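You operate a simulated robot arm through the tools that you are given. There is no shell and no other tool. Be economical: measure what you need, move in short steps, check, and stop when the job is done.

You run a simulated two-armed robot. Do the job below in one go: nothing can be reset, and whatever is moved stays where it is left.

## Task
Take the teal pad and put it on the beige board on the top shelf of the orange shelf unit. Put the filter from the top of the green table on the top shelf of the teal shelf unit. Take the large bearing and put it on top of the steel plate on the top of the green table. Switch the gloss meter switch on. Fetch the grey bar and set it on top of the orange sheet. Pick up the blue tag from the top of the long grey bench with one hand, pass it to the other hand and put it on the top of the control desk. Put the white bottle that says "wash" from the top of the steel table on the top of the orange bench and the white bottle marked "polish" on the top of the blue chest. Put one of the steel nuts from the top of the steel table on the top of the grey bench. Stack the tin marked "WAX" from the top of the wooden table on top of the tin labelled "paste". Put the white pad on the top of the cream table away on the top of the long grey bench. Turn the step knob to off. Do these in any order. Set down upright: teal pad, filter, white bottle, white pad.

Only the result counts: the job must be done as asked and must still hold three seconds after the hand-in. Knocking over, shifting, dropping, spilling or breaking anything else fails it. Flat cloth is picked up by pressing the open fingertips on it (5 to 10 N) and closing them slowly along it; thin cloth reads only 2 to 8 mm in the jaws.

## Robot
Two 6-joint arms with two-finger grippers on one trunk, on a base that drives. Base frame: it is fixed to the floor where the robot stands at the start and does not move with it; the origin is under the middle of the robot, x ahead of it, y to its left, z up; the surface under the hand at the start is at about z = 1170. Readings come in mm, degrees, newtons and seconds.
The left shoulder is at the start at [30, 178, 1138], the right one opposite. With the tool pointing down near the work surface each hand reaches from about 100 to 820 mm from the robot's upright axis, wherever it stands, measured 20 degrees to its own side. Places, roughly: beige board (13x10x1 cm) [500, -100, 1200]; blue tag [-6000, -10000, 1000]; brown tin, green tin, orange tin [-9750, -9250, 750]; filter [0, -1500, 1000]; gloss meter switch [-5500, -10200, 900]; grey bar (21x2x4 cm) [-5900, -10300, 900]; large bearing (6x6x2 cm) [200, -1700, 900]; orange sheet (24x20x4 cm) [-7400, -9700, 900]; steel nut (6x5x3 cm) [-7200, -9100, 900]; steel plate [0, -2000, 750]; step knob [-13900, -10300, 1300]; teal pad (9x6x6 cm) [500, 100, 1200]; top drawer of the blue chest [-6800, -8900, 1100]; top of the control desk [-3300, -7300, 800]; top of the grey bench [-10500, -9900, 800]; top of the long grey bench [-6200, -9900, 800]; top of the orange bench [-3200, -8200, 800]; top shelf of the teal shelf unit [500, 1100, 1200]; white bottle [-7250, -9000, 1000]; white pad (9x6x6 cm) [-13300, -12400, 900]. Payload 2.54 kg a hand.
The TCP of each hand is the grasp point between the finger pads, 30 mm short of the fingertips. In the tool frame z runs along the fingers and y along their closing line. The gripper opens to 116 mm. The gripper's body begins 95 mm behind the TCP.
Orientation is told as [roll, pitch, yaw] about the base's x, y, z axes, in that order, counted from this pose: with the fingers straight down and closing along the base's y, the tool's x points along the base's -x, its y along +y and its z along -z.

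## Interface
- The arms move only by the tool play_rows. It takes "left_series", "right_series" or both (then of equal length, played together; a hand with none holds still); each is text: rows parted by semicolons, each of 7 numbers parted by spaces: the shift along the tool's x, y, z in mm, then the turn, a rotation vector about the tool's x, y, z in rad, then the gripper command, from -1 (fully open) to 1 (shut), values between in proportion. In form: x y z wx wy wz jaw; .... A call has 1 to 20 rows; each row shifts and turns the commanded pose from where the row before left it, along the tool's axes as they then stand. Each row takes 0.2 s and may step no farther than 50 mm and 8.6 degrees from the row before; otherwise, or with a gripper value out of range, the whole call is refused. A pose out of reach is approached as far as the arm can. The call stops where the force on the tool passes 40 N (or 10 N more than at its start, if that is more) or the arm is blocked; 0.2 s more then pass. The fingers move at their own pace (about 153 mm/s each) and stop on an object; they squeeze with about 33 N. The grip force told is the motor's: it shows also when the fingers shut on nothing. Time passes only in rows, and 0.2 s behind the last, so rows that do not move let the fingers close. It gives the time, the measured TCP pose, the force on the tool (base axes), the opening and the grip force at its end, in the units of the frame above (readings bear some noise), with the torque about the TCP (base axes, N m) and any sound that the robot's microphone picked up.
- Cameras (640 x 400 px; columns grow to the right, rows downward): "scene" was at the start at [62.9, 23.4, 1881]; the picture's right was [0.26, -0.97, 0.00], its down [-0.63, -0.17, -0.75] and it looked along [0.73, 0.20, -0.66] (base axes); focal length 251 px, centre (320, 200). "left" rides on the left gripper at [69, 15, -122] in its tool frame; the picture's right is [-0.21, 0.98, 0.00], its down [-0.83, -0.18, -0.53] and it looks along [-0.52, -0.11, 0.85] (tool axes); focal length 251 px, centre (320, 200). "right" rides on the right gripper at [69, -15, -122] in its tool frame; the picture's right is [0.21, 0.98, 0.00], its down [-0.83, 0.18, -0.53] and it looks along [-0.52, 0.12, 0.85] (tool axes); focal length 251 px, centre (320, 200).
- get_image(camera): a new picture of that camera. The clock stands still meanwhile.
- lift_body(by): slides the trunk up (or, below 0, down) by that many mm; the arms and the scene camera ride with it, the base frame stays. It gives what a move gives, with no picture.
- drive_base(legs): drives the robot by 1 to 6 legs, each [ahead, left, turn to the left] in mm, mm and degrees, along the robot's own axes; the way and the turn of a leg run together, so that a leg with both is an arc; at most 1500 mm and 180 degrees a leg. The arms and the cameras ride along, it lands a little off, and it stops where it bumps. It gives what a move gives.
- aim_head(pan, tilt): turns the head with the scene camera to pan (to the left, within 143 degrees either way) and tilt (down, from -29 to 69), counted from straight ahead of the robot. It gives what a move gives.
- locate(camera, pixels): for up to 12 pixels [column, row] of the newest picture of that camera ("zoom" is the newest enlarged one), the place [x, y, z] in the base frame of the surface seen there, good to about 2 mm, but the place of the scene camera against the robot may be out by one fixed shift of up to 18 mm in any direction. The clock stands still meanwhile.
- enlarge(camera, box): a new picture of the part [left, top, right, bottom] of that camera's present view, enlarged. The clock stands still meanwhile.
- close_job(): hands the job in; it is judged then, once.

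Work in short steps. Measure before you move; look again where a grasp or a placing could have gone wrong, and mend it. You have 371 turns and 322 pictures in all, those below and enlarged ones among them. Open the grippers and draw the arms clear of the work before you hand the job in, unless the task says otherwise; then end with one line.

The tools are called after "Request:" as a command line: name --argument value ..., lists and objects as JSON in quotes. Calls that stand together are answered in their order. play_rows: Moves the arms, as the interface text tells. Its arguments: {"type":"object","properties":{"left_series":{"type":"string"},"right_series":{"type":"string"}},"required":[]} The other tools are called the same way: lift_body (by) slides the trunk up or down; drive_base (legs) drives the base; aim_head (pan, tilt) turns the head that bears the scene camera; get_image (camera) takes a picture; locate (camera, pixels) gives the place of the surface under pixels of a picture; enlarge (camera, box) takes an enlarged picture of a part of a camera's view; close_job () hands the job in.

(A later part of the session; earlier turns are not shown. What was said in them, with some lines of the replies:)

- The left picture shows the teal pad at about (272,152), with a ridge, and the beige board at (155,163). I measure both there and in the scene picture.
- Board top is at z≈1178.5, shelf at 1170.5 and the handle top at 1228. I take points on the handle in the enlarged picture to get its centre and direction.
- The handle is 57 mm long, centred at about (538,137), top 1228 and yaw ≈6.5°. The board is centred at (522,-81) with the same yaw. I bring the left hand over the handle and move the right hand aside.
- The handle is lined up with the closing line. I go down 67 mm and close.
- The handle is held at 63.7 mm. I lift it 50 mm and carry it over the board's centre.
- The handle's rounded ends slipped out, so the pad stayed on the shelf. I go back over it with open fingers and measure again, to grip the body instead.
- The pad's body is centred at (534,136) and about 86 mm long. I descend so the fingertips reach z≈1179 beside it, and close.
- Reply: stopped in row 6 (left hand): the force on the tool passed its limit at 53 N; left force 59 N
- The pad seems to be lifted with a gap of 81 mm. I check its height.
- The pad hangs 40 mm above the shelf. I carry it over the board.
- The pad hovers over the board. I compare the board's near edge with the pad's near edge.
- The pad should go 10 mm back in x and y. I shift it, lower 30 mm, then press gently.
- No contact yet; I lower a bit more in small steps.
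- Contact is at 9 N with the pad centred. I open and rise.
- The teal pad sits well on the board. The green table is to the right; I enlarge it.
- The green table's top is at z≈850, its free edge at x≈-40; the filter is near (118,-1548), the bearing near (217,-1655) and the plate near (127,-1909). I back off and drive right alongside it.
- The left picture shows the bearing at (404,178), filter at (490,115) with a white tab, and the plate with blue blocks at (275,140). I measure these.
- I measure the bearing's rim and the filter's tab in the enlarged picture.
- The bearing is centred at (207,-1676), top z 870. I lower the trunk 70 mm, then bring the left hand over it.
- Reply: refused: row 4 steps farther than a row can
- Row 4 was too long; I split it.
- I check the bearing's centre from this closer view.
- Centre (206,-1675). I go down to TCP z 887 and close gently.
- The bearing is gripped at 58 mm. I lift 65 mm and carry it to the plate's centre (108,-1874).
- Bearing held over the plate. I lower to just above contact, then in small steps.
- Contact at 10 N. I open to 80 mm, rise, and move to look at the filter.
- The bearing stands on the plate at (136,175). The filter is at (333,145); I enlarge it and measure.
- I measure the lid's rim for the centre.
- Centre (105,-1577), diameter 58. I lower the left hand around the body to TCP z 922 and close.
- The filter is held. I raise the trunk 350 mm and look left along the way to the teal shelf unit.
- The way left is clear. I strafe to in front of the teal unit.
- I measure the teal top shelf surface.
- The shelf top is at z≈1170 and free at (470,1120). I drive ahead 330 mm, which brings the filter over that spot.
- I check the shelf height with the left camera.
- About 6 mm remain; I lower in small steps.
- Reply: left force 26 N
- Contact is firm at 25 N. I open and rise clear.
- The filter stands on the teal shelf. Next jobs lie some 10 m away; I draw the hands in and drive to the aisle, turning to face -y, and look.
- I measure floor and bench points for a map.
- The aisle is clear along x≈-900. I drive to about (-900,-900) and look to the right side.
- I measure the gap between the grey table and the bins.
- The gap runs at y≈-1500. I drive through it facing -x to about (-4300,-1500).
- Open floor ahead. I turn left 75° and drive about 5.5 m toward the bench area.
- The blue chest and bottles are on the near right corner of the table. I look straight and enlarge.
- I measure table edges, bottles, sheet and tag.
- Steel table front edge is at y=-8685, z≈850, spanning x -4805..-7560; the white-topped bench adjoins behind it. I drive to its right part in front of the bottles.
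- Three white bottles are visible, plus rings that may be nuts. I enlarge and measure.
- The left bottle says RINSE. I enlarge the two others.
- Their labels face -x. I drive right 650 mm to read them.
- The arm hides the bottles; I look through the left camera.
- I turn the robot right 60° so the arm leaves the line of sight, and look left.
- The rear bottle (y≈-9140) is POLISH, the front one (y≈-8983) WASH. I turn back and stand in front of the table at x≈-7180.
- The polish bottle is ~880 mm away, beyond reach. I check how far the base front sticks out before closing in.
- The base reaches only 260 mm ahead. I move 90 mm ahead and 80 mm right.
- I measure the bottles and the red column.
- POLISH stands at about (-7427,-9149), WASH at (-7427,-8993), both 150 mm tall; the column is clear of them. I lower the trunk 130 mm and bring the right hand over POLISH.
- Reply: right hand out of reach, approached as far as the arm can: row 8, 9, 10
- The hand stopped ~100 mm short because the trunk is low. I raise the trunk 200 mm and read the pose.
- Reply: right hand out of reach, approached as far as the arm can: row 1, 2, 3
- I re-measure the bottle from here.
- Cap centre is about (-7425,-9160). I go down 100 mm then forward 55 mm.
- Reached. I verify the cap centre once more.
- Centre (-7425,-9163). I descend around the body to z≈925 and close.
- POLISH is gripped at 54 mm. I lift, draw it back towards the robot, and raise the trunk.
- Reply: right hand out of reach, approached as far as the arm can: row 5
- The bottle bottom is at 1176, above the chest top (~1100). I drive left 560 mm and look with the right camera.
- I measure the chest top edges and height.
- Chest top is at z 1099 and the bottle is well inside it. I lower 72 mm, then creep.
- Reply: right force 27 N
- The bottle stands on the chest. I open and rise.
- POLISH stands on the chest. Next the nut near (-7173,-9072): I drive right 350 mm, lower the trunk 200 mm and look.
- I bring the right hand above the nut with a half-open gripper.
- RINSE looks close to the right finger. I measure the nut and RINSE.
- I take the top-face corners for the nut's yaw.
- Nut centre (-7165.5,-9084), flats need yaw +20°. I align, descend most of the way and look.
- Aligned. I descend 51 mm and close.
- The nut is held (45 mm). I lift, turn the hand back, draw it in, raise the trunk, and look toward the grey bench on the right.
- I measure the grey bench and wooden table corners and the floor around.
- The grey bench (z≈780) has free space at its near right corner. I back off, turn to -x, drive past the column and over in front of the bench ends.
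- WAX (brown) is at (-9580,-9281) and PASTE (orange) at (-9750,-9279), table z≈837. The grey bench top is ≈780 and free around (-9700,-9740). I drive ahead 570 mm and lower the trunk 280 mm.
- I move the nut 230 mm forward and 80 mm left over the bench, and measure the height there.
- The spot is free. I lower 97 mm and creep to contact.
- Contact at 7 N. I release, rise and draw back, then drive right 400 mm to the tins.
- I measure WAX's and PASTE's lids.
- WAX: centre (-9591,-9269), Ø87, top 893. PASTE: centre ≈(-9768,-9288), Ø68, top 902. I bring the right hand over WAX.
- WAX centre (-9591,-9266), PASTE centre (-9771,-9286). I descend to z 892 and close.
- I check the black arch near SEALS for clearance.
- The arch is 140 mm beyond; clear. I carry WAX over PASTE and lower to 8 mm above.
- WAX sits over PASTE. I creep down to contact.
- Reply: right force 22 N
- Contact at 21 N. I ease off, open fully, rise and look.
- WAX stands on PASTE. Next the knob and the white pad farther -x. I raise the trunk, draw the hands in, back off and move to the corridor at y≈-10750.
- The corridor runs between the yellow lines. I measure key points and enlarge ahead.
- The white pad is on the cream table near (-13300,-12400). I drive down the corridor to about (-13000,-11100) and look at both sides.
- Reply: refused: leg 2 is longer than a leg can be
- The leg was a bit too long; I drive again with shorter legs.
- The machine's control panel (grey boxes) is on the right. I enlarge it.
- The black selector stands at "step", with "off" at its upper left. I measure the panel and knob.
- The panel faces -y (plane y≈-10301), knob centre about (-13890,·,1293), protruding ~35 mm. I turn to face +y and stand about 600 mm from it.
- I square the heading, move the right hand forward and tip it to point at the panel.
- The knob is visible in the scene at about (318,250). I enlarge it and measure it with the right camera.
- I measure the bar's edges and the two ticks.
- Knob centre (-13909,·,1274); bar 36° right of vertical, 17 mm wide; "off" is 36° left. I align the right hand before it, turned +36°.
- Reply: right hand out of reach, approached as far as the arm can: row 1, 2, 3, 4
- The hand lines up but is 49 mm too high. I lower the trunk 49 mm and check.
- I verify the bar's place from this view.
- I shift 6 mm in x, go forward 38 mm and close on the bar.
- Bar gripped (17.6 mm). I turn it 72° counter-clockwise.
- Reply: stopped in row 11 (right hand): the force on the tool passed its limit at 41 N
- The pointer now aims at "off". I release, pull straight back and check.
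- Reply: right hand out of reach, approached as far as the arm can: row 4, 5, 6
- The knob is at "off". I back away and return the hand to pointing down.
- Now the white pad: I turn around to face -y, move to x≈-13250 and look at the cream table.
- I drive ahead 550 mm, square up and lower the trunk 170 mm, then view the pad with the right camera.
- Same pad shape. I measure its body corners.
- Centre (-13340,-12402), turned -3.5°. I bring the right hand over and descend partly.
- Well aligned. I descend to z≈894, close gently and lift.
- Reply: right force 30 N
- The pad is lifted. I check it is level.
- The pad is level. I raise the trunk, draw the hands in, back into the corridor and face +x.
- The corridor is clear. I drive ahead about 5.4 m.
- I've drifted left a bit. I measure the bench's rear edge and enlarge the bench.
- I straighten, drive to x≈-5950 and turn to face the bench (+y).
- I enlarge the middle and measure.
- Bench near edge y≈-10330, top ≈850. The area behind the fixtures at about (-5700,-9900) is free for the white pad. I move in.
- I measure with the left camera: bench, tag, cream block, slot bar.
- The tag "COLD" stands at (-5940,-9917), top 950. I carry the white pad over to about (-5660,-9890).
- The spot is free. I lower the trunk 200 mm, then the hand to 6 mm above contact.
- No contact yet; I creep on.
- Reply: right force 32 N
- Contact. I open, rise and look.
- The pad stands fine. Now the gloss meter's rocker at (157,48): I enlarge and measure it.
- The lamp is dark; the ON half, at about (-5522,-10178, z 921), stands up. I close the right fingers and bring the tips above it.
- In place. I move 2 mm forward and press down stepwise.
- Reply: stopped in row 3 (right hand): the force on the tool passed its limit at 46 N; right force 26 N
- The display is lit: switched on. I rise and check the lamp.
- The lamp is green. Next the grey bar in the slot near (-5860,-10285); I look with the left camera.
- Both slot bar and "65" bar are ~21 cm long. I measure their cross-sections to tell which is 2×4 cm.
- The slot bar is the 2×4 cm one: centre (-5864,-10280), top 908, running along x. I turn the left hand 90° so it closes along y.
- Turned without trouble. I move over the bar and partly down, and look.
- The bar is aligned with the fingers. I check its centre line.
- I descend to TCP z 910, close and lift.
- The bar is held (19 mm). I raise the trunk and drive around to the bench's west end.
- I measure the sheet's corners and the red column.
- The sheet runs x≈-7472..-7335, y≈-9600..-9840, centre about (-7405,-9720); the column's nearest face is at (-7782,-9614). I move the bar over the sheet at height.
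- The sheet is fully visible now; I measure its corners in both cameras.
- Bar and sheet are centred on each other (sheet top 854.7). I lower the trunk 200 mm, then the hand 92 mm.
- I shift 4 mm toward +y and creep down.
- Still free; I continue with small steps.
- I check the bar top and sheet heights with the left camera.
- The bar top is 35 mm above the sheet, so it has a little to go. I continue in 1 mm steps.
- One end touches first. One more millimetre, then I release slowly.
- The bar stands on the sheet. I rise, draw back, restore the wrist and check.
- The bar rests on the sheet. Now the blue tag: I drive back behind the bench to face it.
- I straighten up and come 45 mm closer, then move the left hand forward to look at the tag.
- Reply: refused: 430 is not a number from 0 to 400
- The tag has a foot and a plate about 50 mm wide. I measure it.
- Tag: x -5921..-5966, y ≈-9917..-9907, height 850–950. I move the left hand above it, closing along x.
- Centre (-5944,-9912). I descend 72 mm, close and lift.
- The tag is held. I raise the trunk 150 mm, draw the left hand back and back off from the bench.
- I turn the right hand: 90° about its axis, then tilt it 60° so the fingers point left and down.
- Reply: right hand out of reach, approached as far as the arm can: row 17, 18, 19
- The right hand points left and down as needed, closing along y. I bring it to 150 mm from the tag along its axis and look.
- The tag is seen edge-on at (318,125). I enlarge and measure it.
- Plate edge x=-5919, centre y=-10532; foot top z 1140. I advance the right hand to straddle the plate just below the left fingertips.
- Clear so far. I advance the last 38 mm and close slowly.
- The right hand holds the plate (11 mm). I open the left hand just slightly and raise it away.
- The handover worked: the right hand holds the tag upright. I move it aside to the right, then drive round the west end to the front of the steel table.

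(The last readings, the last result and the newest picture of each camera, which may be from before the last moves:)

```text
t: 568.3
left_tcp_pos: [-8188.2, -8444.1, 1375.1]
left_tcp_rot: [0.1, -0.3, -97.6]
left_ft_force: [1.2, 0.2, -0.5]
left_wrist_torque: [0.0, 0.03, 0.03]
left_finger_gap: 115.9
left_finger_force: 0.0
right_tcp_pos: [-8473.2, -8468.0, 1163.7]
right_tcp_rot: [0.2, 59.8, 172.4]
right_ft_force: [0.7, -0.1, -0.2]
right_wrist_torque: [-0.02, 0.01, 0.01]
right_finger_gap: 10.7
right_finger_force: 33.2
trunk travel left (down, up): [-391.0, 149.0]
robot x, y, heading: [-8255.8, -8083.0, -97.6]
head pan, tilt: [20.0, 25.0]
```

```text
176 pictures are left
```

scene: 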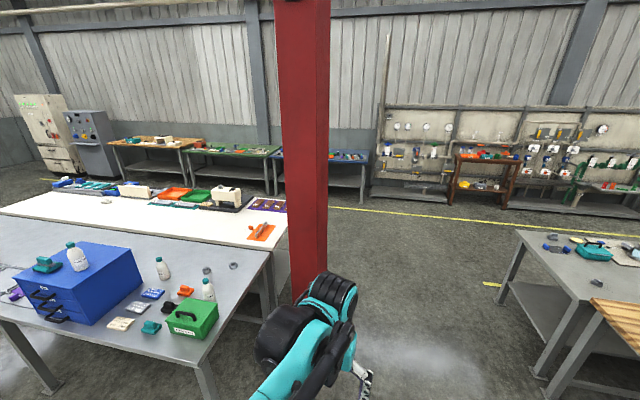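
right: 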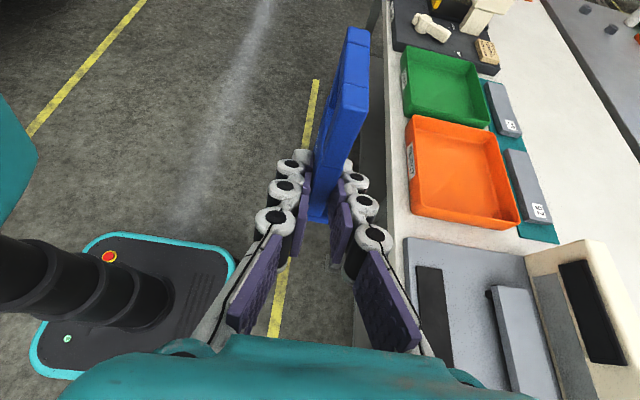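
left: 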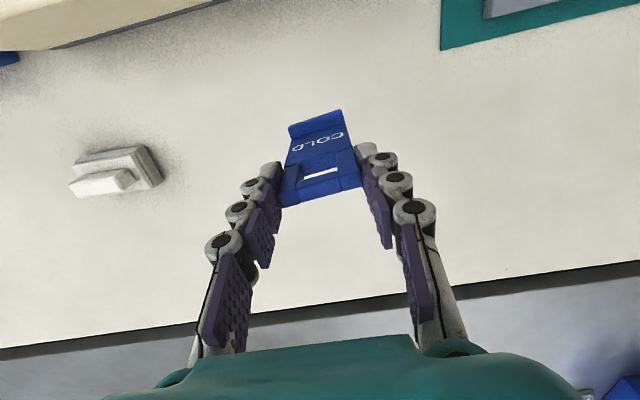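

Everything stands. I square to -90° and go to (-7480,-8370) in front of the WASH bottle.

Request:
drive_base --legs '[[0, 0, 7.6], [0, 770, 0], [280, 0, 0]]'

Request:
lift_body --by -180

Request:
get_image --camera "left"

```text
t: 574.6
left_tcp_pos: [-7386.3, -8724.2, 1376.6]
left_tcp_rot: [0.0, -0.3, -91.1]
left_ft_force: [0.6, -0.1, 0.6]
left_wrist_torque: [0.0, -0.03, 0.0]
left_finger_gap: 116.1
left_finger_force: 0.1
right_tcp_pos: [-7667.1, -8778.5, 1163.6]
right_tcp_rot: [-0.1, 59.8, 178.8]
right_ft_force: [-0.6, -0.1, -0.3]
right_wrist_torque: [0.0, 0.01, 0.03]
right_finger_gap: 10.8
right_finger_force: 32.7
trunk travel left (down, up): [-391.0, 149.0]
robot x, y, heading: [-7494.6, -8370.1, -91.0]
head pan, tilt: [20.0, 25.0]
```

```text
t: 576.6
left_tcp_pos: [-7385.6, -8724.5, 1196.6]
left_tcp_rot: [0.1, -0.3, -91.1]
left_ft_force: [0.5, 0.0, -0.1]
left_wrist_torque: [0.02, 0.0, -0.02]
left_finger_gap: 115.9
left_finger_force: 0.2
right_tcp_pos: [-7666.5, -8777.4, 984.3]
right_tcp_rot: [0.2, 59.9, 178.8]
right_ft_force: [0.4, 0.1, -0.2]
right_wrist_torque: [-0.01, 0.03, 0.0]
right_finger_gap: 10.7
right_finger_force: 33.3
trunk travel left (down, up): [-211.0, 329.0]
robot x, y, heading: [-7492.8, -8367.0, -90.8]
head pan, tilt: [20.0, 25.0]
```

```text
175 pictures are left
```

left: 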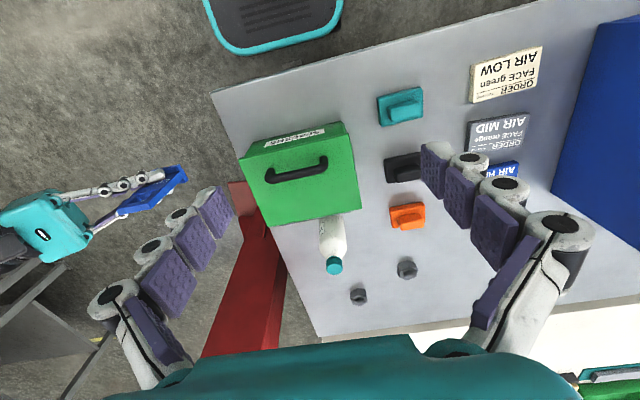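

WASH's cap is at (334,266). I measure it.

Request:
locate --camera "left" --pixels '[[334, 266], [327, 265], [342, 265], [334, 258], [334, 274], [332, 235], [250, 160], [340, 130], [360, 210]]'

```text
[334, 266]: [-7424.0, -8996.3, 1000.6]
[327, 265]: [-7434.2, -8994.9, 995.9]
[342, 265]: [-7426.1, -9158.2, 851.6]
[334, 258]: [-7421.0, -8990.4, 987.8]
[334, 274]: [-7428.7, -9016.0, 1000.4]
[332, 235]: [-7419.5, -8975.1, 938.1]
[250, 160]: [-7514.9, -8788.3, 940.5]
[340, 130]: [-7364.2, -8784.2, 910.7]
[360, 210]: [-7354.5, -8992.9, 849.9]
```

I move the left hand above the cap.

Request:
play_rows --left_series "-40 -4.9 12 0 0 0 -1; -40 -4.9 12 0 0 0 -1; -40 -4.9 12 0 0 0 -1; -40 -4.9 12 0 0 0 -1; -40 -4.9 12 0 0 0 -1; -40 -4.9 12 0 0 0 -1; -40 -4.9 12 0 0 0 -1; 0 0 0 0 0 0 -1"

Request:
get_image --camera "left"

```text
t: 578.4
left_tcp_pos: [-7424.6, -9003.8, 1112.2]
left_tcp_rot: [0.0, -0.4, -91.1]
left_ft_force: [0.3, 0.3, -0.2]
left_wrist_torque: [-0.03, 0.0, -0.04]
left_finger_gap: 116.3
left_finger_force: 0.2
right_tcp_pos: [-7665.0, -8778.0, 983.9]
right_tcp_rot: [0.1, 59.9, 178.9]
right_ft_force: [1.1, 0.6, -0.1]
right_wrist_torque: [0.01, 0.01, -0.05]
right_finger_gap: 10.7
right_finger_force: 32.9
trunk travel left (down, up): [-211.0, 329.0]
robot x, y, heading: [-7493.8, -8370.4, -91.1]
head pan, tilt: [20.0, 25.0]
```

```text
174 pictures are left
```

left: 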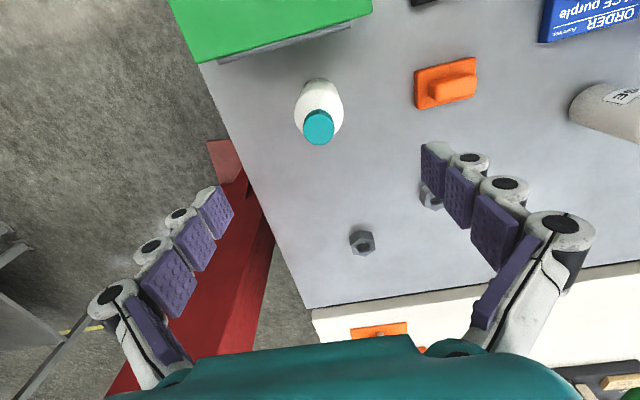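

Request:
locate --camera "left" --pixels '[[318, 110], [318, 143], [304, 127], [333, 125], [297, 55], [405, 90]]'

```text
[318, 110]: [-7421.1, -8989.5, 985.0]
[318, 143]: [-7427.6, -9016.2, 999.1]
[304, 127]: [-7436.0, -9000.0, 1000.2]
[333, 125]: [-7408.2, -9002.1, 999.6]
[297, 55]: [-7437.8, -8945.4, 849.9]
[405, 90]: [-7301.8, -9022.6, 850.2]
```

Centre (-7423,-9003). I descend around the body, close and lift.

Request:
play_rows --left_series "0 1.5 46 0 0 0 -1; 0 0 46 0 0 0 -1; 0 0 46 0 0 0 -1; 0 0 47 0 0 0 -1; 0 0 0 0 0 0 -0.3; 0 0 0 0 0 0 0.3; 0 0 0 0 0 0 0.5; 0 0 0 0 0 0 0.5"

Request:
play_rows --left_series "0 0 -20 0 0 0 0.5; 0 0 -40 0 0 0 0.5; 0 0 -45 0 0 0 0.5; 0 0 -45 0 0 0 0.5; 0 0 0 0 0 0 0.5"

Request:
get_image --camera "left"

```text
t: 580.2
left_tcp_pos: [-7424.6, -9004.7, 928.3]
left_tcp_rot: [0.1, -0.4, -91.1]
left_ft_force: [-1.1, 1.9, 1.5]
left_wrist_torque: [0.07, -0.01, -0.03]
left_finger_gap: 53.9
left_finger_force: 32.4
right_tcp_pos: [-7666.1, -8778.4, 984.1]
right_tcp_rot: [0.1, 59.9, 178.7]
right_ft_force: [-0.2, 0.8, 0.4]
right_wrist_torque: [-0.01, -0.01, -0.04]
right_finger_gap: 10.9
right_finger_force: 33.4
trunk travel left (down, up): [-211.0, 329.0]
robot x, y, heading: [-7493.4, -8366.7, -91.1]
head pan, tilt: [20.0, 25.0]
```

```text
t: 581.4
left_tcp_pos: [-7423.6, -9006.9, 1075.6]
left_tcp_rot: [0.1, -0.3, -91.1]
left_ft_force: [0.2, -0.5, -3.4]
left_wrist_torque: [0.04, -0.01, 0.05]
left_finger_gap: 54.1
left_finger_force: 33.0
right_tcp_pos: [-7665.5, -8779.6, 983.8]
right_tcp_rot: [0.0, 59.9, 178.7]
right_ft_force: [0.1, -0.3, 0.3]
right_wrist_torque: [0.04, 0.02, 0.01]
right_finger_gap: 11.2
right_finger_force: 32.8
trunk travel left (down, up): [-211.0, 329.0]
robot x, y, heading: [-7495.4, -8370.5, -91.0]
head pan, tilt: [20.0, 25.0]
```

```text
173 pictures are left
```

left: 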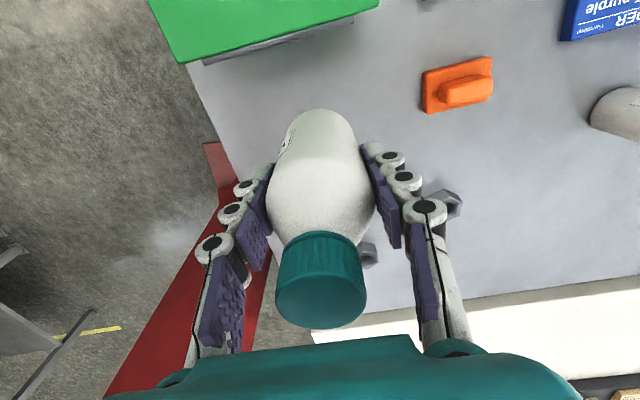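

WASH is held. I raise, draw it in, back off and drive toward the orange bench.

Request:
lift_body --by 200

Request:
play_rows --left_series "45 0 0 0 0 0 0.5; 45 0 0 0 0 0 0.5; 45 0 0 0 0 0 0.5; 45 0 0 0 0 0 0.5; 45 0 0 0 0 0 0.5; 0 0 0 0 0 0 0.5"

Request:
drive_base --legs '[[-500, 0, 1], [0, 1400, 0], [0, 1200, 0]]'

Request:
aim_head --pan 75 --tilt 20

Request:
get_image --camera "scene"

```text
t: 583.6
left_tcp_pos: [-7424.2, -9006.4, 1277.8]
left_tcp_rot: [0.1, -0.3, -91.1]
left_ft_force: [0.5, 0.6, -2.8]
left_wrist_torque: [0.0, 0.0, 0.01]
left_finger_gap: 54.0
left_finger_force: 32.7
right_tcp_pos: [-7666.7, -8778.7, 1183.6]
right_tcp_rot: [-0.1, 59.9, 178.8]
right_ft_force: [0.4, -0.3, -0.3]
right_wrist_torque: [0.0, 0.02, -0.02]
right_finger_gap: 10.5
right_finger_force: 33.2
trunk travel left (down, up): [-411.0, 129.0]
robot x, y, heading: [-7494.9, -8369.0, -91.2]
head pan, tilt: [20.0, 25.0]
```

```text
t: 585.0
left_tcp_pos: [-7419.2, -8783.1, 1273.6]
left_tcp_rot: [0.0, -0.3, -91.2]
left_ft_force: [-0.2, 0.0, -3.4]
left_wrist_torque: [0.07, -0.01, -0.01]
left_finger_gap: 54.2
left_finger_force: 32.8
right_tcp_pos: [-7667.2, -8780.2, 1183.3]
right_tcp_rot: [-0.2, 59.9, 178.6]
right_ft_force: [1.0, 0.0, -0.6]
right_wrist_torque: [-0.03, 0.01, 0.0]
right_finger_gap: 10.9
right_finger_force: 33.1
trunk travel left (down, up): [-411.0, 129.0]
robot x, y, heading: [-7495.2, -8367.4, -91.1]
head pan, tilt: [20.0, 25.0]
```

```text
t: 600.1
left_tcp_pos: [-4824.9, -8232.7, 1274.5]
left_tcp_rot: [0.0, -0.3, -89.4]
left_ft_force: [-0.2, -0.8, -2.5]
left_wrist_torque: [-0.02, -0.02, 0.02]
left_finger_gap: 54.2
left_finger_force: 32.9
right_tcp_pos: [-5072.3, -8237.3, 1184.6]
right_tcp_rot: [0.0, 59.8, -179.4]
right_ft_force: [-0.2, 0.0, 0.4]
right_wrist_torque: [0.02, 0.02, 0.0]
right_finger_gap: 10.9
right_finger_force: 32.8
trunk travel left (down, up): [-411.0, 129.0]
robot x, y, heading: [-4913.9, -7825.8, -89.3]
head pan, tilt: [20.0, 25.0]
```

```text
t: 601.3
left_tcp_pos: [-4824.0, -8231.2, 1274.8]
left_tcp_rot: [0.0, -0.3, -89.4]
left_ft_force: [-0.3, 0.8, -2.7]
left_wrist_torque: [-0.03, 0.01, 0.01]
left_finger_gap: 54.0
left_finger_force: 33.2
right_tcp_pos: [-5072.6, -8237.4, 1183.1]
right_tcp_rot: [0.0, 59.9, -179.4]
right_ft_force: [0.1, -0.2, 0.0]
right_wrist_torque: [0.0, 0.03, 0.02]
right_finger_gap: 11.1
right_finger_force: 33.0
trunk travel left (down, up): [-411.0, 129.0]
robot x, y, heading: [-4912.4, -7824.1, -88.9]
head pan, tilt: [75.0, 20.0]
```

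```text
172 pictures are left
```

scene: 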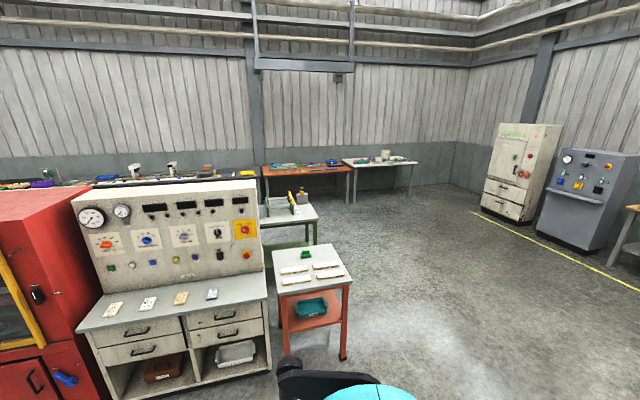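

The control desk (with gauges) and the small orange bench are ahead. I measure their tops.

Request:
locate --camera "scene" --pixels '[[278, 293], [352, 283], [308, 246], [265, 258], [310, 285], [76, 332], [266, 298], [235, 280], [140, 320], [250, 282], [340, 360], [110, 300]]'

Request:
enlarge --camera "scene" --box '[70, 190, 370, 380]'

```text
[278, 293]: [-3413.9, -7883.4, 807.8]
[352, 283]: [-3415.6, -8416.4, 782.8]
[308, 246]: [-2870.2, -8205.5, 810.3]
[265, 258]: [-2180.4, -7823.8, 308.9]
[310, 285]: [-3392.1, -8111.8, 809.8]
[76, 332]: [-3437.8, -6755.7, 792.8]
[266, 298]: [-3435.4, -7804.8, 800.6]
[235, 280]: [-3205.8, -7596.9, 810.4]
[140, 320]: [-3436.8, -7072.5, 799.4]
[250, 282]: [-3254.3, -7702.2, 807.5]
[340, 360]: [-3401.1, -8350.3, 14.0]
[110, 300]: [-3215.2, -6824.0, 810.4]
```

```text
2.11 times, centred on (220, 285) of scene
```

zoom: 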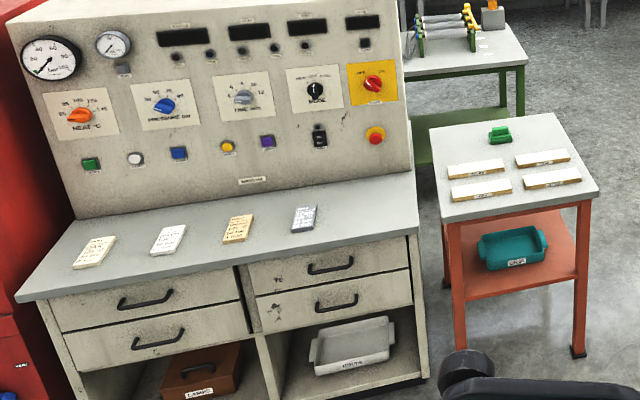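

Both fronts face -x: bench top x≥-3414, y -7890..-8415, z≈800; desk top x -3435..-3130, y -6755..-7805, z≈800. I turn to face +x and approach the orange bench.

Request:
drive_base --legs '[[0, 0, 89.2], [1000, -330, 0]]'

Request:
aim_head --pan 0 --tilt 45

Request:
get_image --camera "scene"

Request:
get_image --camera "left"

```text
t: 610.6
left_tcp_pos: [-3492.9, -8007.0, 1275.2]
left_tcp_rot: [0.2, -0.3, 3.1]
left_ft_force: [-0.2, 0.5, -1.6]
left_wrist_torque: [-0.01, 0.02, 0.01]
left_finger_gap: 54.1
left_finger_force: 33.4
right_tcp_pos: [-3477.9, -8254.5, 1183.9]
right_tcp_rot: [0.0, 59.9, -87.1]
right_ft_force: [-0.2, 0.0, -1.0]
right_wrist_torque: [-0.03, -0.01, -0.03]
right_finger_gap: 10.9
right_finger_force: 33.0
trunk travel left (down, up): [-411.0, 129.0]
robot x, y, heading: [-3902.0, -8114.6, 2.9]
head pan, tilt: [75.0, 20.0]
```

```text
t: 612.1
left_tcp_pos: [-3492.5, -8007.6, 1274.7]
left_tcp_rot: [-0.1, -0.2, 3.0]
left_ft_force: [0.0, -0.3, -3.1]
left_wrist_torque: [0.0, 0.03, -0.04]
left_finger_gap: 54.1
left_finger_force: 32.8
right_tcp_pos: [-3478.5, -8255.4, 1183.9]
right_tcp_rot: [0.0, 59.8, -87.1]
right_ft_force: [-0.6, 1.2, 0.5]
right_wrist_torque: [0.02, -0.03, 0.02]
right_finger_gap: 10.5
right_finger_force: 32.9
trunk travel left (down, up): [-411.0, 129.0]
robot x, y, heading: [-3898.3, -8109.5, 2.9]
head pan, tilt: [0.0, 45.0]
```

```text
170 pictures are left
```

scene: 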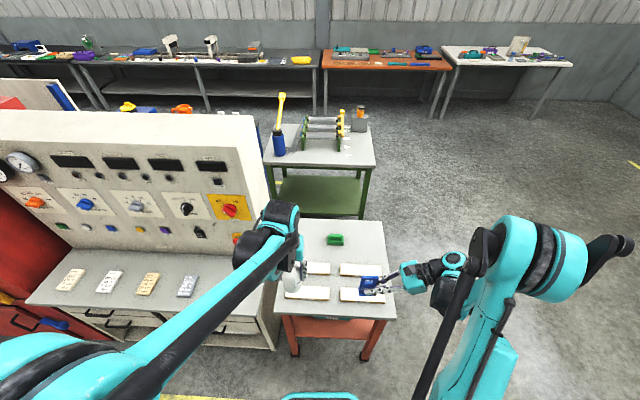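

```text
169 pictures are left
```

left: 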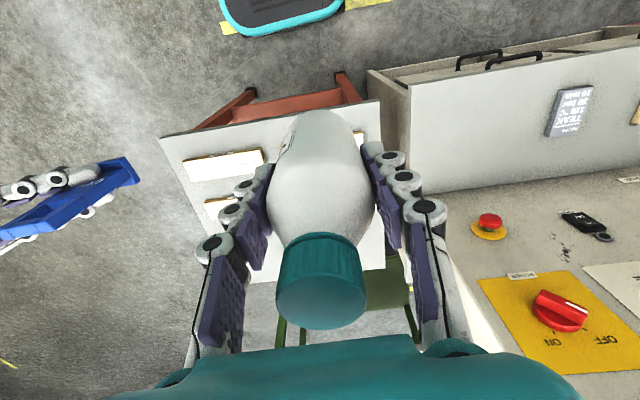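

I measure the bench's free spots.

Request:
locate --camera "scene" --pixels '[[330, 312], [335, 300], [335, 280], [290, 240], [300, 250], [362, 240], [335, 240], [310, 268], [330, 268], [342, 268], [380, 225], [285, 225]]'

Request:
enlarge --camera "scene" --box '[260, 205, 410, 330]'

```text
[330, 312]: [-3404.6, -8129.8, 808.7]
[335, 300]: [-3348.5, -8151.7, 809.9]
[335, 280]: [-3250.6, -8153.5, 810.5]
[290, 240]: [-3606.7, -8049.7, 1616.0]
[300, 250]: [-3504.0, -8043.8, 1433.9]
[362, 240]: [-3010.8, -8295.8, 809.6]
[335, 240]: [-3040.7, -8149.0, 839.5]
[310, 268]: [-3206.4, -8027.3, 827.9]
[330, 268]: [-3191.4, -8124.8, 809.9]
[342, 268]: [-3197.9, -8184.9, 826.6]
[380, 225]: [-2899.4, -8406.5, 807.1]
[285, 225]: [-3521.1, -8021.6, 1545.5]
```

```text
3.20 times, centred on (335, 268) of scene
```

zoom: 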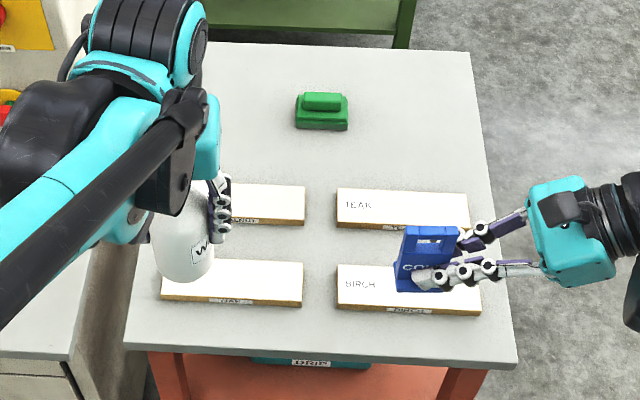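

WASH shows its label. Free space lies behind the blocks, left of the green pad. I measure more exactly.

Request:
locate --camera "zoom" --pixels '[[270, 182], [298, 125], [250, 130], [230, 60], [300, 60], [260, 160], [350, 125], [450, 60]]'

```text
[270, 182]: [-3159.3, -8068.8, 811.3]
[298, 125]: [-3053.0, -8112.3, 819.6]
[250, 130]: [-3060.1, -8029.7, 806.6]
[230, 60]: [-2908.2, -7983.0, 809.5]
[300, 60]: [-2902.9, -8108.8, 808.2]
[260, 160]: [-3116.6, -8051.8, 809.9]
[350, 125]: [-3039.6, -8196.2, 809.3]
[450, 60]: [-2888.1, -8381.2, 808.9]
```

Target for WASH: (-3040,-8010). I square up and come 170 mm closer.

Request:
drive_base --legs '[[0, 0, -2.9], [170, 0, 0]]'

Request:
lift_body --by -130

```text
t: 614.0
left_tcp_pos: [-3318.6, -8025.6, 1274.8]
left_tcp_rot: [0.0, -0.3, 0.3]
left_ft_force: [0.6, -0.4, -2.6]
left_wrist_torque: [-0.01, 0.02, 0.0]
left_finger_gap: 54.1
left_finger_force: 32.9
right_tcp_pos: [-3317.4, -8274.2, 1183.6]
right_tcp_rot: [0.0, 59.9, -89.9]
right_ft_force: [0.1, 0.0, -0.7]
right_wrist_torque: [-0.03, 0.02, -0.01]
right_finger_gap: 10.9
right_finger_force: 33.0
trunk travel left (down, up): [-411.0, 129.0]
robot x, y, heading: [-3728.8, -8111.9, 0.4]
head pan, tilt: [0.0, 45.0]
```

```text
t: 615.6
left_tcp_pos: [-3319.6, -8026.0, 1145.2]
left_tcp_rot: [0.1, -0.3, 0.3]
left_ft_force: [0.2, 0.3, -4.0]
left_wrist_torque: [0.02, 0.01, -0.03]
left_finger_gap: 53.9
left_finger_force: 33.0
right_tcp_pos: [-3316.2, -8273.9, 1052.4]
right_tcp_rot: [0.0, 60.0, -89.8]
right_ft_force: [0.7, -0.4, -0.6]
right_wrist_torque: [0.0, -0.01, 0.0]
right_finger_gap: 10.9
right_finger_force: 32.5
trunk travel left (down, up): [-281.0, 259.0]
robot x, y, heading: [-3727.5, -8118.2, 0.1]
head pan, tilt: [0.0, 45.0]
```

I carry WASH forward to its spot and look.

Request:
play_rows --left_series "-40 2.3 10 0 0 0 0.5; -40 2.3 10 0 0 0 0.5; -40 2.3 10 0 0 0 0.5; -40 2.3 10 0 0 0 0.5; -40 2.3 10 0 0 0 0.5; -40 2.3 10 0 0 0 0.5; -39 2.3 10 0 0 0 0.5; 0 0 0 0 0 0 0.5"

Request:
get_image --camera "left"

Request:
get_image --camera "scene"

```text
t: 617.4
left_tcp_pos: [-3039.2, -8011.1, 1077.1]
left_tcp_rot: [0.1, -0.4, 0.3]
left_ft_force: [-0.7, 1.1, -1.8]
left_wrist_torque: [0.0, -0.03, 0.03]
left_finger_gap: 54.3
left_finger_force: 32.5
right_tcp_pos: [-3317.0, -8274.5, 1054.3]
right_tcp_rot: [0.1, 59.9, -89.8]
right_ft_force: [-0.2, 0.4, 0.0]
right_wrist_torque: [0.0, 0.0, -0.04]
right_finger_gap: 11.2
right_finger_force: 33.3
trunk travel left (down, up): [-281.0, 259.0]
robot x, y, heading: [-3728.4, -8113.2, 0.2]
head pan, tilt: [0.0, 45.0]
```

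```text
167 pictures are left
```

left: 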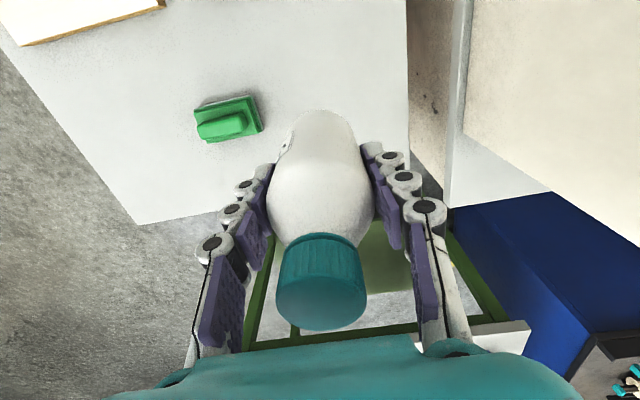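

```text
166 pictures are left
```

scene: 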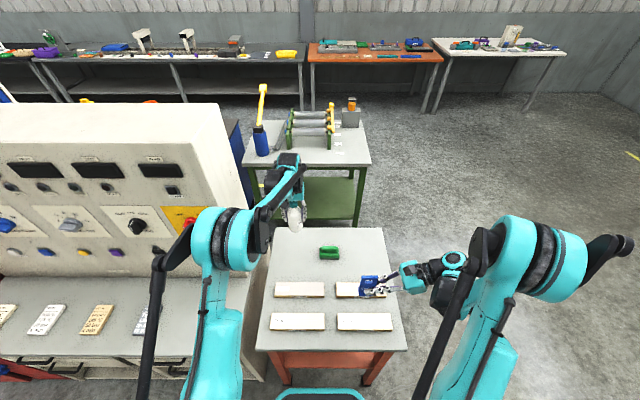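

I verify the bench surface and edges near the spot.

Request:
locate --camera "left" --pixels '[[300, 90], [405, 100], [408, 150], [150, 215], [220, 180], [260, 115], [395, 60]]'

```text
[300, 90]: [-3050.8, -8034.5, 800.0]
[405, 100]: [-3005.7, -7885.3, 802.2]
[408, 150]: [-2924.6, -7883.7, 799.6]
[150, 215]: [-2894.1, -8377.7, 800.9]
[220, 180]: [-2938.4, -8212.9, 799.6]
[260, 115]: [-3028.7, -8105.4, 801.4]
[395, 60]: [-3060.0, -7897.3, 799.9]
```

I lower the trunk 100 mm and the hand 92 mm, then creep.

Request:
lift_body --by -100

Request:
play_rows --left_series "0 0 35 0 0 0 0.5; 0 0 35 0 0 0 0.5; 0 0 20 0 0 0 0.5; 0 0 4 0 0 0 0.5; 0 0 0 0 0 0 0.5"

```text
t: 618.7
left_tcp_pos: [-3039.1, -8010.3, 976.2]
left_tcp_rot: [0.1, -0.4, 0.3]
left_ft_force: [-1.3, -0.9, -2.7]
left_wrist_torque: [0.02, -0.03, 0.02]
left_finger_gap: 53.9
left_finger_force: 32.8
right_tcp_pos: [-3315.8, -8274.4, 953.6]
right_tcp_rot: [0.0, 60.0, -89.8]
right_ft_force: [-0.1, 0.8, -0.9]
right_wrist_torque: [0.01, 0.03, -0.02]
right_finger_gap: 11.1
right_finger_force: 32.7
trunk travel left (down, up): [-181.0, 359.0]
robot x, y, heading: [-3726.6, -8109.5, 0.2]
head pan, tilt: [0.0, 45.0]
```

```text
t: 619.9
left_tcp_pos: [-3038.6, -8012.8, 881.2]
left_tcp_rot: [0.1, -0.3, 0.2]
left_ft_force: [-0.1, 0.4, -2.5]
left_wrist_torque: [0.0, -0.01, 0.0]
left_finger_gap: 54.0
left_finger_force: 32.9
right_tcp_pos: [-3316.0, -8273.5, 954.2]
right_tcp_rot: [0.0, 59.9, -89.8]
right_ft_force: [-0.2, -0.4, 0.1]
right_wrist_torque: [-0.01, 0.01, 0.02]
right_finger_gap: 11.0
right_finger_force: 33.2
trunk travel left (down, up): [-181.0, 359.0]
robot x, y, heading: [-3726.2, -8110.4, 0.3]
head pan, tilt: [0.0, 45.0]
```

Request:
play_rows --left_series "0 0 1.5 0 0 0 0.5; 0 0 1.5 0 0 0 0.5; 0 0 1 0 0 0 0.5; 0 0 0 0 0 0 0.5"

```text
t: 620.9
left_tcp_pos: [-3038.5, -8010.5, 878.1]
left_tcp_rot: [0.1, -0.4, 0.3]
left_ft_force: [1.7, -1.1, 2.6]
left_wrist_torque: [-0.1, -0.17, -0.03]
left_finger_gap: 54.1
left_finger_force: 33.4
right_tcp_pos: [-3316.4, -8274.5, 954.6]
right_tcp_rot: [0.1, 59.9, -89.8]
right_ft_force: [0.9, 0.1, 0.4]
right_wrist_torque: [-0.02, 0.02, 0.0]
right_finger_gap: 10.9
right_finger_force: 33.2
trunk travel left (down, up): [-181.0, 359.0]
robot x, y, heading: [-3725.2, -8112.5, 0.2]
head pan, tilt: [0.0, 45.0]
```

Contact begins; half a millimetre more, then I release and rise.

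Request:
play_rows --left_series "0 0 0.7 0 0 0 0.5; 0 0 0 0 0 0 0; 0 0 0 0 0 0 -0.35; 0 0 -35 0 0 0 -0.35; 0 0 -45 0 0 0 -0.35; 0 0 -45 0 0 0 -0.35; 0 0 -45 0 0 0 -0.35; 40 0 0 0 0 0 -0.35; 40 0 0 0 0 0 -0.35; 40 0 0 0 0 0 -0.35; 40 0 0 0 0 0 -0.35; 40 0 0 0 0 0 -0.35; 40 0 0 0 0 0 -0.35"

Request:
lift_body --by 200

Request:
get_image --camera "scene"

```text
t: 623.7
left_tcp_pos: [-3279.8, -8013.0, 1045.9]
left_tcp_rot: [0.2, -0.5, 0.3]
left_ft_force: [0.1, -0.3, 0.4]
left_wrist_torque: [0.0, -0.05, -0.01]
left_finger_gap: 78.3
left_finger_force: 0.1
right_tcp_pos: [-3317.5, -8274.3, 954.8]
right_tcp_rot: [0.2, 59.9, -89.7]
right_ft_force: [-1.0, 0.3, -0.8]
right_wrist_torque: [-0.04, -0.02, -0.03]
right_finger_gap: 10.9
right_finger_force: 33.3
trunk travel left (down, up): [-181.0, 359.0]
robot x, y, heading: [-3724.2, -8112.8, 0.2]
head pan, tilt: [0.0, 45.0]
```

```text
t: 625.9
left_tcp_pos: [-3278.9, -8013.1, 1244.7]
left_tcp_rot: [0.2, -0.3, 0.3]
left_ft_force: [-0.1, 0.3, -0.2]
left_wrist_torque: [-0.01, -0.02, -0.04]
left_finger_gap: 78.2
left_finger_force: 0.2
right_tcp_pos: [-3315.8, -8273.0, 1153.9]
right_tcp_rot: [0.0, 59.9, -89.9]
right_ft_force: [0.0, -0.4, -0.7]
right_wrist_torque: [0.0, 0.01, 0.0]
right_finger_gap: 10.9
right_finger_force: 33.4
trunk travel left (down, up): [-381.0, 159.0]
robot x, y, heading: [-3727.6, -8112.6, 0.1]
head pan, tilt: [0.0, 45.0]
```

```text
165 pictures are left
```

scene: 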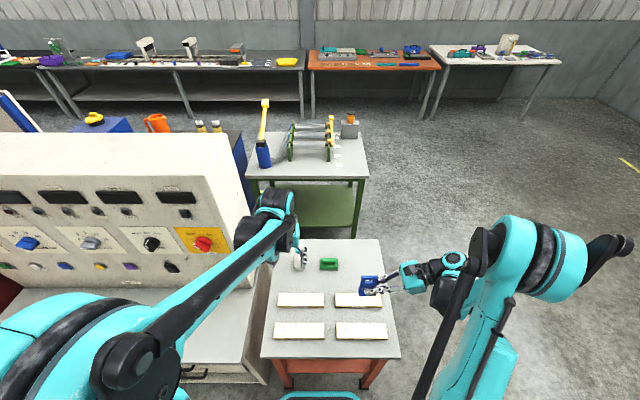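

WASH stands on the bench behind the blocks. I draw the left hand in and move left to the control desk.

Request:
play_rows --left_series "40 0 -10 0 0 0 -0.35; 40 0 -10 0 0 0 -0.35; 40 0 -10 0 0 0 -0.35; 30 0 -10 0 0 0 -0.35"

Request:
drive_base --legs '[[-120, 0, 0], [0, 610, 0]]'

Request:
get_image --camera "scene"

Request:
get_image --camera "right"

```text
t: 626.9
left_tcp_pos: [-3432.9, -8013.2, 1283.8]
left_tcp_rot: [0.0, -0.5, 0.3]
left_ft_force: [-0.1, -1.0, 0.0]
left_wrist_torque: [0.0, -0.04, -0.01]
left_finger_gap: 78.5
left_finger_force: 0.1
right_tcp_pos: [-3317.4, -8274.2, 1155.2]
right_tcp_rot: [0.2, 59.9, -89.6]
right_ft_force: [0.2, 0.8, -0.4]
right_wrist_torque: [-0.02, -0.06, -0.03]
right_finger_gap: 10.9
right_finger_force: 32.5
trunk travel left (down, up): [-381.0, 159.0]
robot x, y, heading: [-3729.8, -8112.3, -0.0]
head pan, tilt: [0.0, 45.0]
```

```text
t: 631.2
left_tcp_pos: [-3557.6, -7395.1, 1282.9]
left_tcp_rot: [0.0, -0.3, 0.8]
left_ft_force: [0.3, -0.3, -0.5]
left_wrist_torque: [-0.02, 0.0, 0.0]
left_finger_gap: 78.4
left_finger_force: 0.1
right_tcp_pos: [-3440.8, -7654.9, 1154.4]
right_tcp_rot: [0.0, 59.9, -89.4]
right_ft_force: [0.5, -0.4, -0.7]
right_wrist_torque: [-0.01, -0.02, -0.01]
right_finger_gap: 10.8
right_finger_force: 32.8
trunk travel left (down, up): [-381.0, 159.0]
robot x, y, heading: [-3859.5, -7495.0, 0.7]
head pan, tilt: [0.0, 45.0]
```

```text
164 pictures are left
```

scene: 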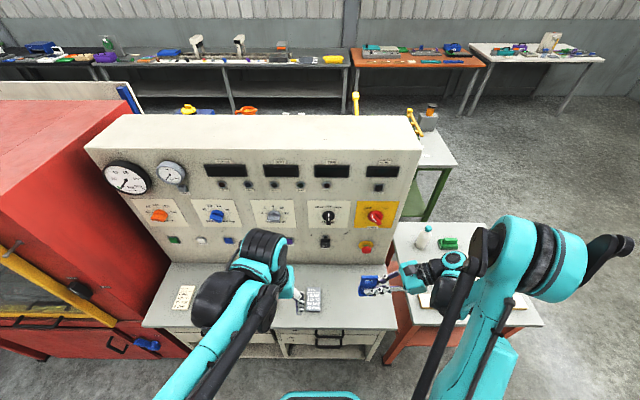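

```text
163 pictures are left
```

right: 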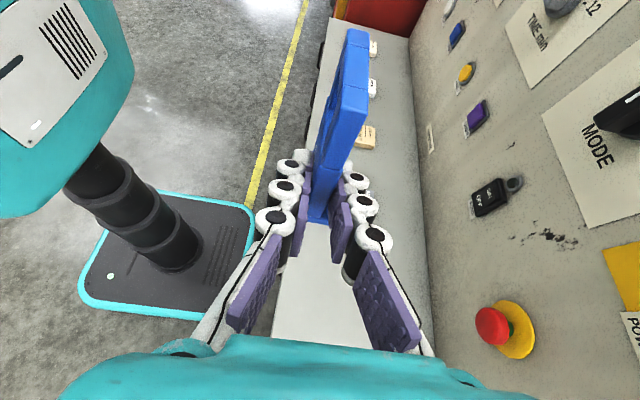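

WASH is upright at (425,237). I measure the desk near the target and the panel.

Request:
locate --camera "scene" --pixels '[[345, 280], [340, 310], [395, 328], [380, 275], [315, 298], [366, 247], [324, 292], [360, 265]]'

Request:
locate --camera "right" --pixels '[[320, 280], [300, 300], [400, 320], [490, 328], [365, 160], [390, 120], [420, 260], [325, 215]]'

```text
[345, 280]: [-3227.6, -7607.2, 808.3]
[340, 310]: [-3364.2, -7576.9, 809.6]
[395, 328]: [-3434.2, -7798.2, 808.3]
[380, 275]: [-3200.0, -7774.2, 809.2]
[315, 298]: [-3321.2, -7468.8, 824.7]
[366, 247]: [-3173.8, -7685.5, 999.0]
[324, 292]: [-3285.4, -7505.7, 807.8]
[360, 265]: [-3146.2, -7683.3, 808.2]
```

```text
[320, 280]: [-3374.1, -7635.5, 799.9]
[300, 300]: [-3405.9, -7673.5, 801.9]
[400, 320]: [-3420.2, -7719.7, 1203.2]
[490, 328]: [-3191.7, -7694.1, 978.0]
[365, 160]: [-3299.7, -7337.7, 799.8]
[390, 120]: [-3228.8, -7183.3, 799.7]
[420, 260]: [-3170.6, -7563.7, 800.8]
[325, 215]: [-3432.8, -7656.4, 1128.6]
```

Desk top z=800, free around (-3335,-7635). I drive ahead 100 mm and lower the trunk 290 mm.

Request:
drive_base --legs '[[100, 0, -0.7]]'

Request:
lift_body --by -290

Request:
get_image --camera "right"

Request:
get_image --camera "scene"

```text
t: 632.3
left_tcp_pos: [-3456.2, -7398.2, 1281.8]
left_tcp_rot: [0.0, -0.3, -0.1]
left_ft_force: [0.9, -0.7, 0.2]
left_wrist_torque: [0.02, 0.01, 0.0]
left_finger_gap: 78.7
left_finger_force: 0.2
right_tcp_pos: [-3345.5, -7659.6, 1154.1]
right_tcp_rot: [0.1, 59.9, -90.2]
right_ft_force: [0.8, 0.3, -0.9]
right_wrist_torque: [-0.03, 0.01, -0.01]
right_finger_gap: 10.8
right_finger_force: 33.1
trunk travel left (down, up): [-381.0, 159.0]
robot x, y, heading: [-3758.4, -7493.0, -0.0]
head pan, tilt: [0.0, 45.0]
```

```text
t: 635.2
left_tcp_pos: [-3456.6, -7398.2, 993.9]
left_tcp_rot: [0.1, -0.3, -0.1]
left_ft_force: [-0.7, -0.8, -0.3]
left_wrist_torque: [0.05, 0.05, -0.01]
left_finger_gap: 78.1
left_finger_force: 0.1
right_tcp_pos: [-3345.2, -7661.1, 865.1]
right_tcp_rot: [0.1, 60.0, -90.0]
right_ft_force: [-0.1, -0.5, -0.6]
right_wrist_torque: [-0.02, 0.0, 0.01]
right_finger_gap: 10.5
right_finger_force: 33.0
trunk travel left (down, up): [-91.0, 449.0]
robot x, y, heading: [-3757.6, -7494.6, 0.3]
head pan, tilt: [0.0, 45.0]
```

```text
162 pictures are left
```

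right: 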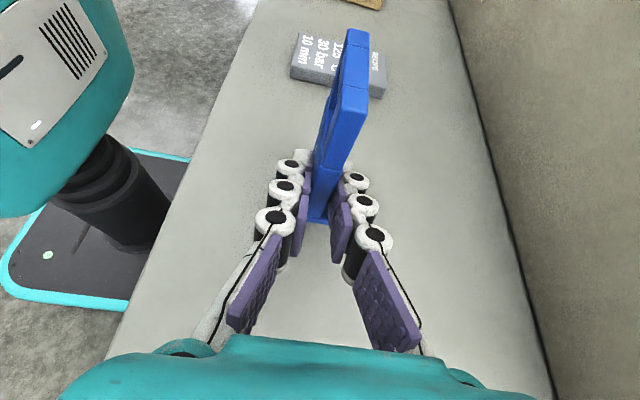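

```text
161 pictures are left
```

scene: 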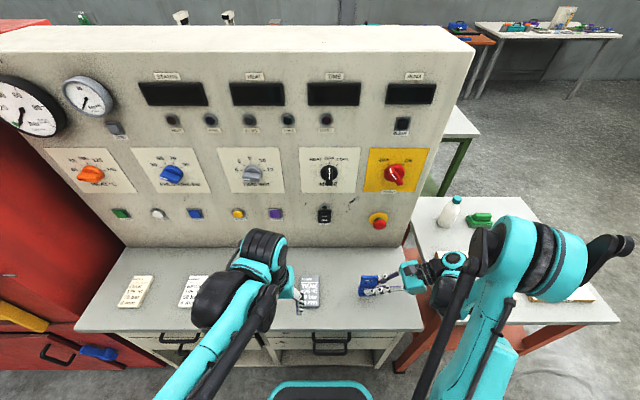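

The tag hangs 30 mm above the desk. I lower it 26 mm, then creep.

Request:
play_rows --right_series "-11.3 0 6.5 0 0 0 0.9; -11.3 0 6.5 0 0 0 0.9; -1.3 0 0.75 0 0 0 0.9; -1.3 0 0.75 0 0 0 0.9; 0 0 0 0 0 0 0.9"

```text
t: 636.4
left_tcp_pos: [-3458.2, -7398.3, 993.9]
left_tcp_rot: [0.1, -0.3, -0.1]
left_ft_force: [-0.1, -0.3, -0.8]
left_wrist_torque: [0.0, -0.01, 0.02]
left_finger_gap: 78.1
left_finger_force: 0.0
right_tcp_pos: [-3338.1, -7662.8, 839.4]
right_tcp_rot: [0.1, 59.9, -90.1]
right_ft_force: [0.1, -0.8, -0.5]
right_wrist_torque: [0.01, 0.02, -0.01]
right_finger_gap: 10.7
right_finger_force: 32.9
right hand out of reach, approached as far as the arm can: row 2
trunk travel left (down, up): [-91.0, 449.0]
robot x, y, heading: [-3752.2, -7494.7, -0.0]
head pan, tilt: [0.0, 45.0]
```

Arm limits are near, so I use the trunk for the last few millimetres.

Request:
lift_body --by -4

Request:
lift_body --by -1.5

```text
t: 637.0
left_tcp_pos: [-3457.4, -7397.6, 988.8]
left_tcp_rot: [0.0, -0.3, 0.0]
left_ft_force: [-0.8, 0.0, 0.5]
left_wrist_torque: [-0.01, 0.01, -0.04]
left_finger_gap: 78.2
left_finger_force: 0.1
right_tcp_pos: [-3338.4, -7662.6, 836.6]
right_tcp_rot: [0.0, 59.8, -90.1]
right_ft_force: [-0.4, -0.6, -1.0]
right_wrist_torque: [0.0, 0.02, -0.01]
right_finger_gap: 10.7
right_finger_force: 32.8
trunk travel left (down, up): [-87.0, 453.0]
robot x, y, heading: [-3756.9, -7493.8, 0.3]
head pan, tilt: [0.0, 45.0]
```

```text
t: 637.5
left_tcp_pos: [-3458.0, -7397.7, 988.2]
left_tcp_rot: [0.1, -0.4, -0.1]
left_ft_force: [-0.9, 0.9, -0.2]
left_wrist_torque: [0.01, 0.01, -0.01]
left_finger_gap: 78.3
left_finger_force: 0.1
right_tcp_pos: [-3339.6, -7662.7, 836.0]
right_tcp_rot: [0.0, 59.9, -90.1]
right_ft_force: [2.1, -1.2, 10.3]
right_wrist_torque: [0.08, 0.02, -0.03]
right_finger_gap: 10.8
right_finger_force: 33.0
trunk travel left (down, up): [-86.0, 454.0]
robot x, y, heading: [-3755.2, -7496.2, 0.0]
head pan, tilt: [0.0, 45.0]
```

Contact at 10 N. I open and withdraw along the finger axis.

Request:
play_rows --right_series "0 0 0 0 0 0 0.6; 0 0 0 0 0 0 0.3; 0 0 0 0 0 0 0.2; 0 0 -20 0 0 0 0.2; 0 0 -30 0 0 0 0.2; 0 0 -30 0 0 0 0.2; 0 0 0 0 0 0 0.2"

Request:
get_image --camera "right"

Request:
enlarge --camera "scene" --box '[270, 230, 470, 350]'

```text
t: 639.1
left_tcp_pos: [-3457.6, -7397.8, 987.5]
left_tcp_rot: [0.1, -0.3, -0.1]
left_ft_force: [-0.2, -0.8, -0.6]
left_wrist_torque: [-0.04, -0.01, 0.0]
left_finger_gap: 78.3
left_finger_force: 0.0
right_tcp_pos: [-3319.7, -7698.7, 874.5]
right_tcp_rot: [0.6, 59.5, -90.1]
right_ft_force: [0.1, 0.9, 0.9]
right_wrist_torque: [0.03, 0.0, 0.0]
right_finger_gap: 46.1
right_finger_force: 0.0
right hand out of reach, approached as far as the arm can: row 5, 6
trunk travel left (down, up): [-86.0, 454.0]
robot x, y, heading: [-3752.2, -7495.3, -0.3]
head pan, tilt: [0.0, 45.0]
```

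```text
160 pictures are left
```

right: 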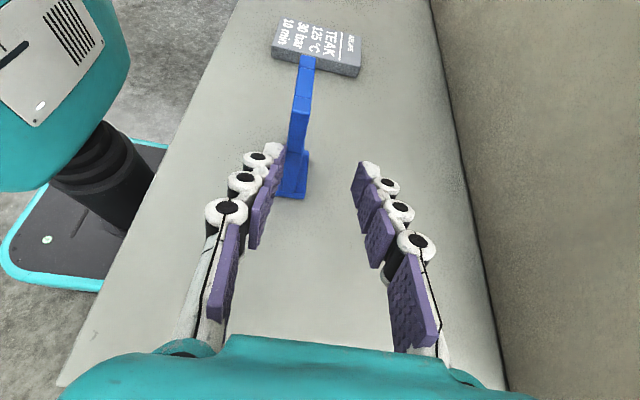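

```text
3.20 times, centred on (370, 290) of scene
```

zoom: 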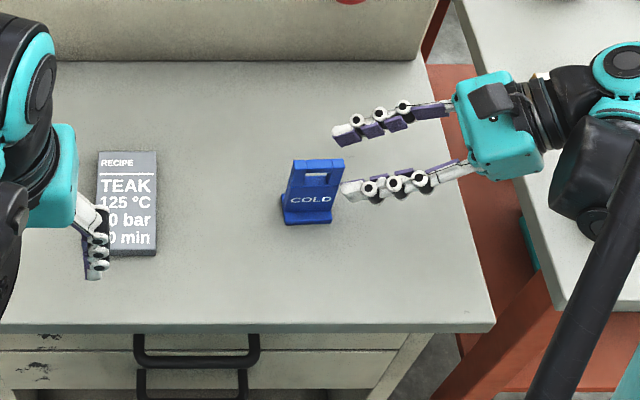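

The tag stands on the desk and the fingers are clear of it. I raise the trunk 250 mm and back off.

Request:
lift_body --by 250

Request:
drive_base --legs '[[-500, 0, 0]]'

Request:
get_image --camera "scene"

```text
t: 641.7
left_tcp_pos: [-3457.5, -7398.1, 1237.7]
left_tcp_rot: [0.2, -0.3, -0.1]
left_ft_force: [-0.4, 0.2, 0.0]
left_wrist_torque: [0.03, -0.01, -0.02]
left_finger_gap: 78.3
left_finger_force: 0.1
right_tcp_pos: [-3319.0, -7698.7, 1125.8]
right_tcp_rot: [0.5, 59.5, -90.1]
right_ft_force: [-0.5, 0.0, 0.6]
right_wrist_torque: [0.03, 0.01, 0.03]
right_finger_gap: 46.8
right_finger_force: 0.1
trunk travel left (down, up): [-336.0, 205.0]
robot x, y, heading: [-3754.9, -7497.7, -0.0]
head pan, tilt: [0.0, 45.0]
```

```text
t: 644.5
left_tcp_pos: [-3943.7, -7397.8, 1238.8]
left_tcp_rot: [0.1, -0.4, 0.1]
left_ft_force: [0.3, 0.5, 0.2]
left_wrist_torque: [0.01, -0.01, -0.03]
left_finger_gap: 78.4
left_finger_force: 0.1
right_tcp_pos: [-3805.2, -7697.7, 1125.2]
right_tcp_rot: [0.5, 59.5, -89.9]
right_ft_force: [-0.1, 0.5, -0.8]
right_wrist_torque: [0.02, -0.01, -0.01]
right_finger_gap: 46.6
right_finger_force: 0.0
trunk travel left (down, up): [-336.0, 205.0]
robot x, y, heading: [-4243.9, -7494.8, -0.2]
head pan, tilt: [0.0, 45.0]
```

```text
158 pictures are left
```

scene: 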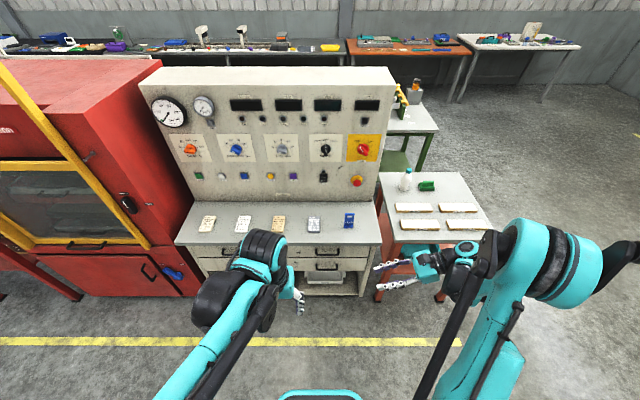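

All jobs are done; tag and WASH stand in place. I open both grippers fully, then hand in.

Request:
play_rows --left_series "0 0 0 0 0 0 -1; 0 0 0 0 0 0 -1; 0 0 0 0 0 0 -1" --right_series "0 0 0 0 0 0 -1; 0 0 0 0 0 0 -1; 0 0 0 0 0 0 -1"

Request:
close_job

```text
t: 645.3
left_tcp_pos: [-3943.1, -7398.2, 1237.9]
left_tcp_rot: [0.0, -0.2, 0.2]
left_ft_force: [0.4, -0.8, -0.5]
left_wrist_torque: [0.02, 0.05, 0.01]
left_finger_gap: 115.9
left_finger_force: 0.1
right_tcp_pos: [-3805.5, -7697.7, 1125.3]
right_tcp_rot: [0.5, 59.5, -90.0]
right_ft_force: [-0.3, 0.2, -0.5]
right_wrist_torque: [0.01, -0.03, 0.07]
right_finger_gap: 115.9
right_finger_force: 0.0
trunk travel left (down, up): [-336.0, 205.0]
robot x, y, heading: [-4244.3, -7495.9, 0.1]
head pan, tilt: [0.0, 45.0]
```

```text
The job is handed in.
```

All the tasks are done and the job is handed in, with both grippers open and the arms drawn clear; each result was checked in a picture as I finished it, but I did not go back round for a final look, and the judge's result is not in yet.
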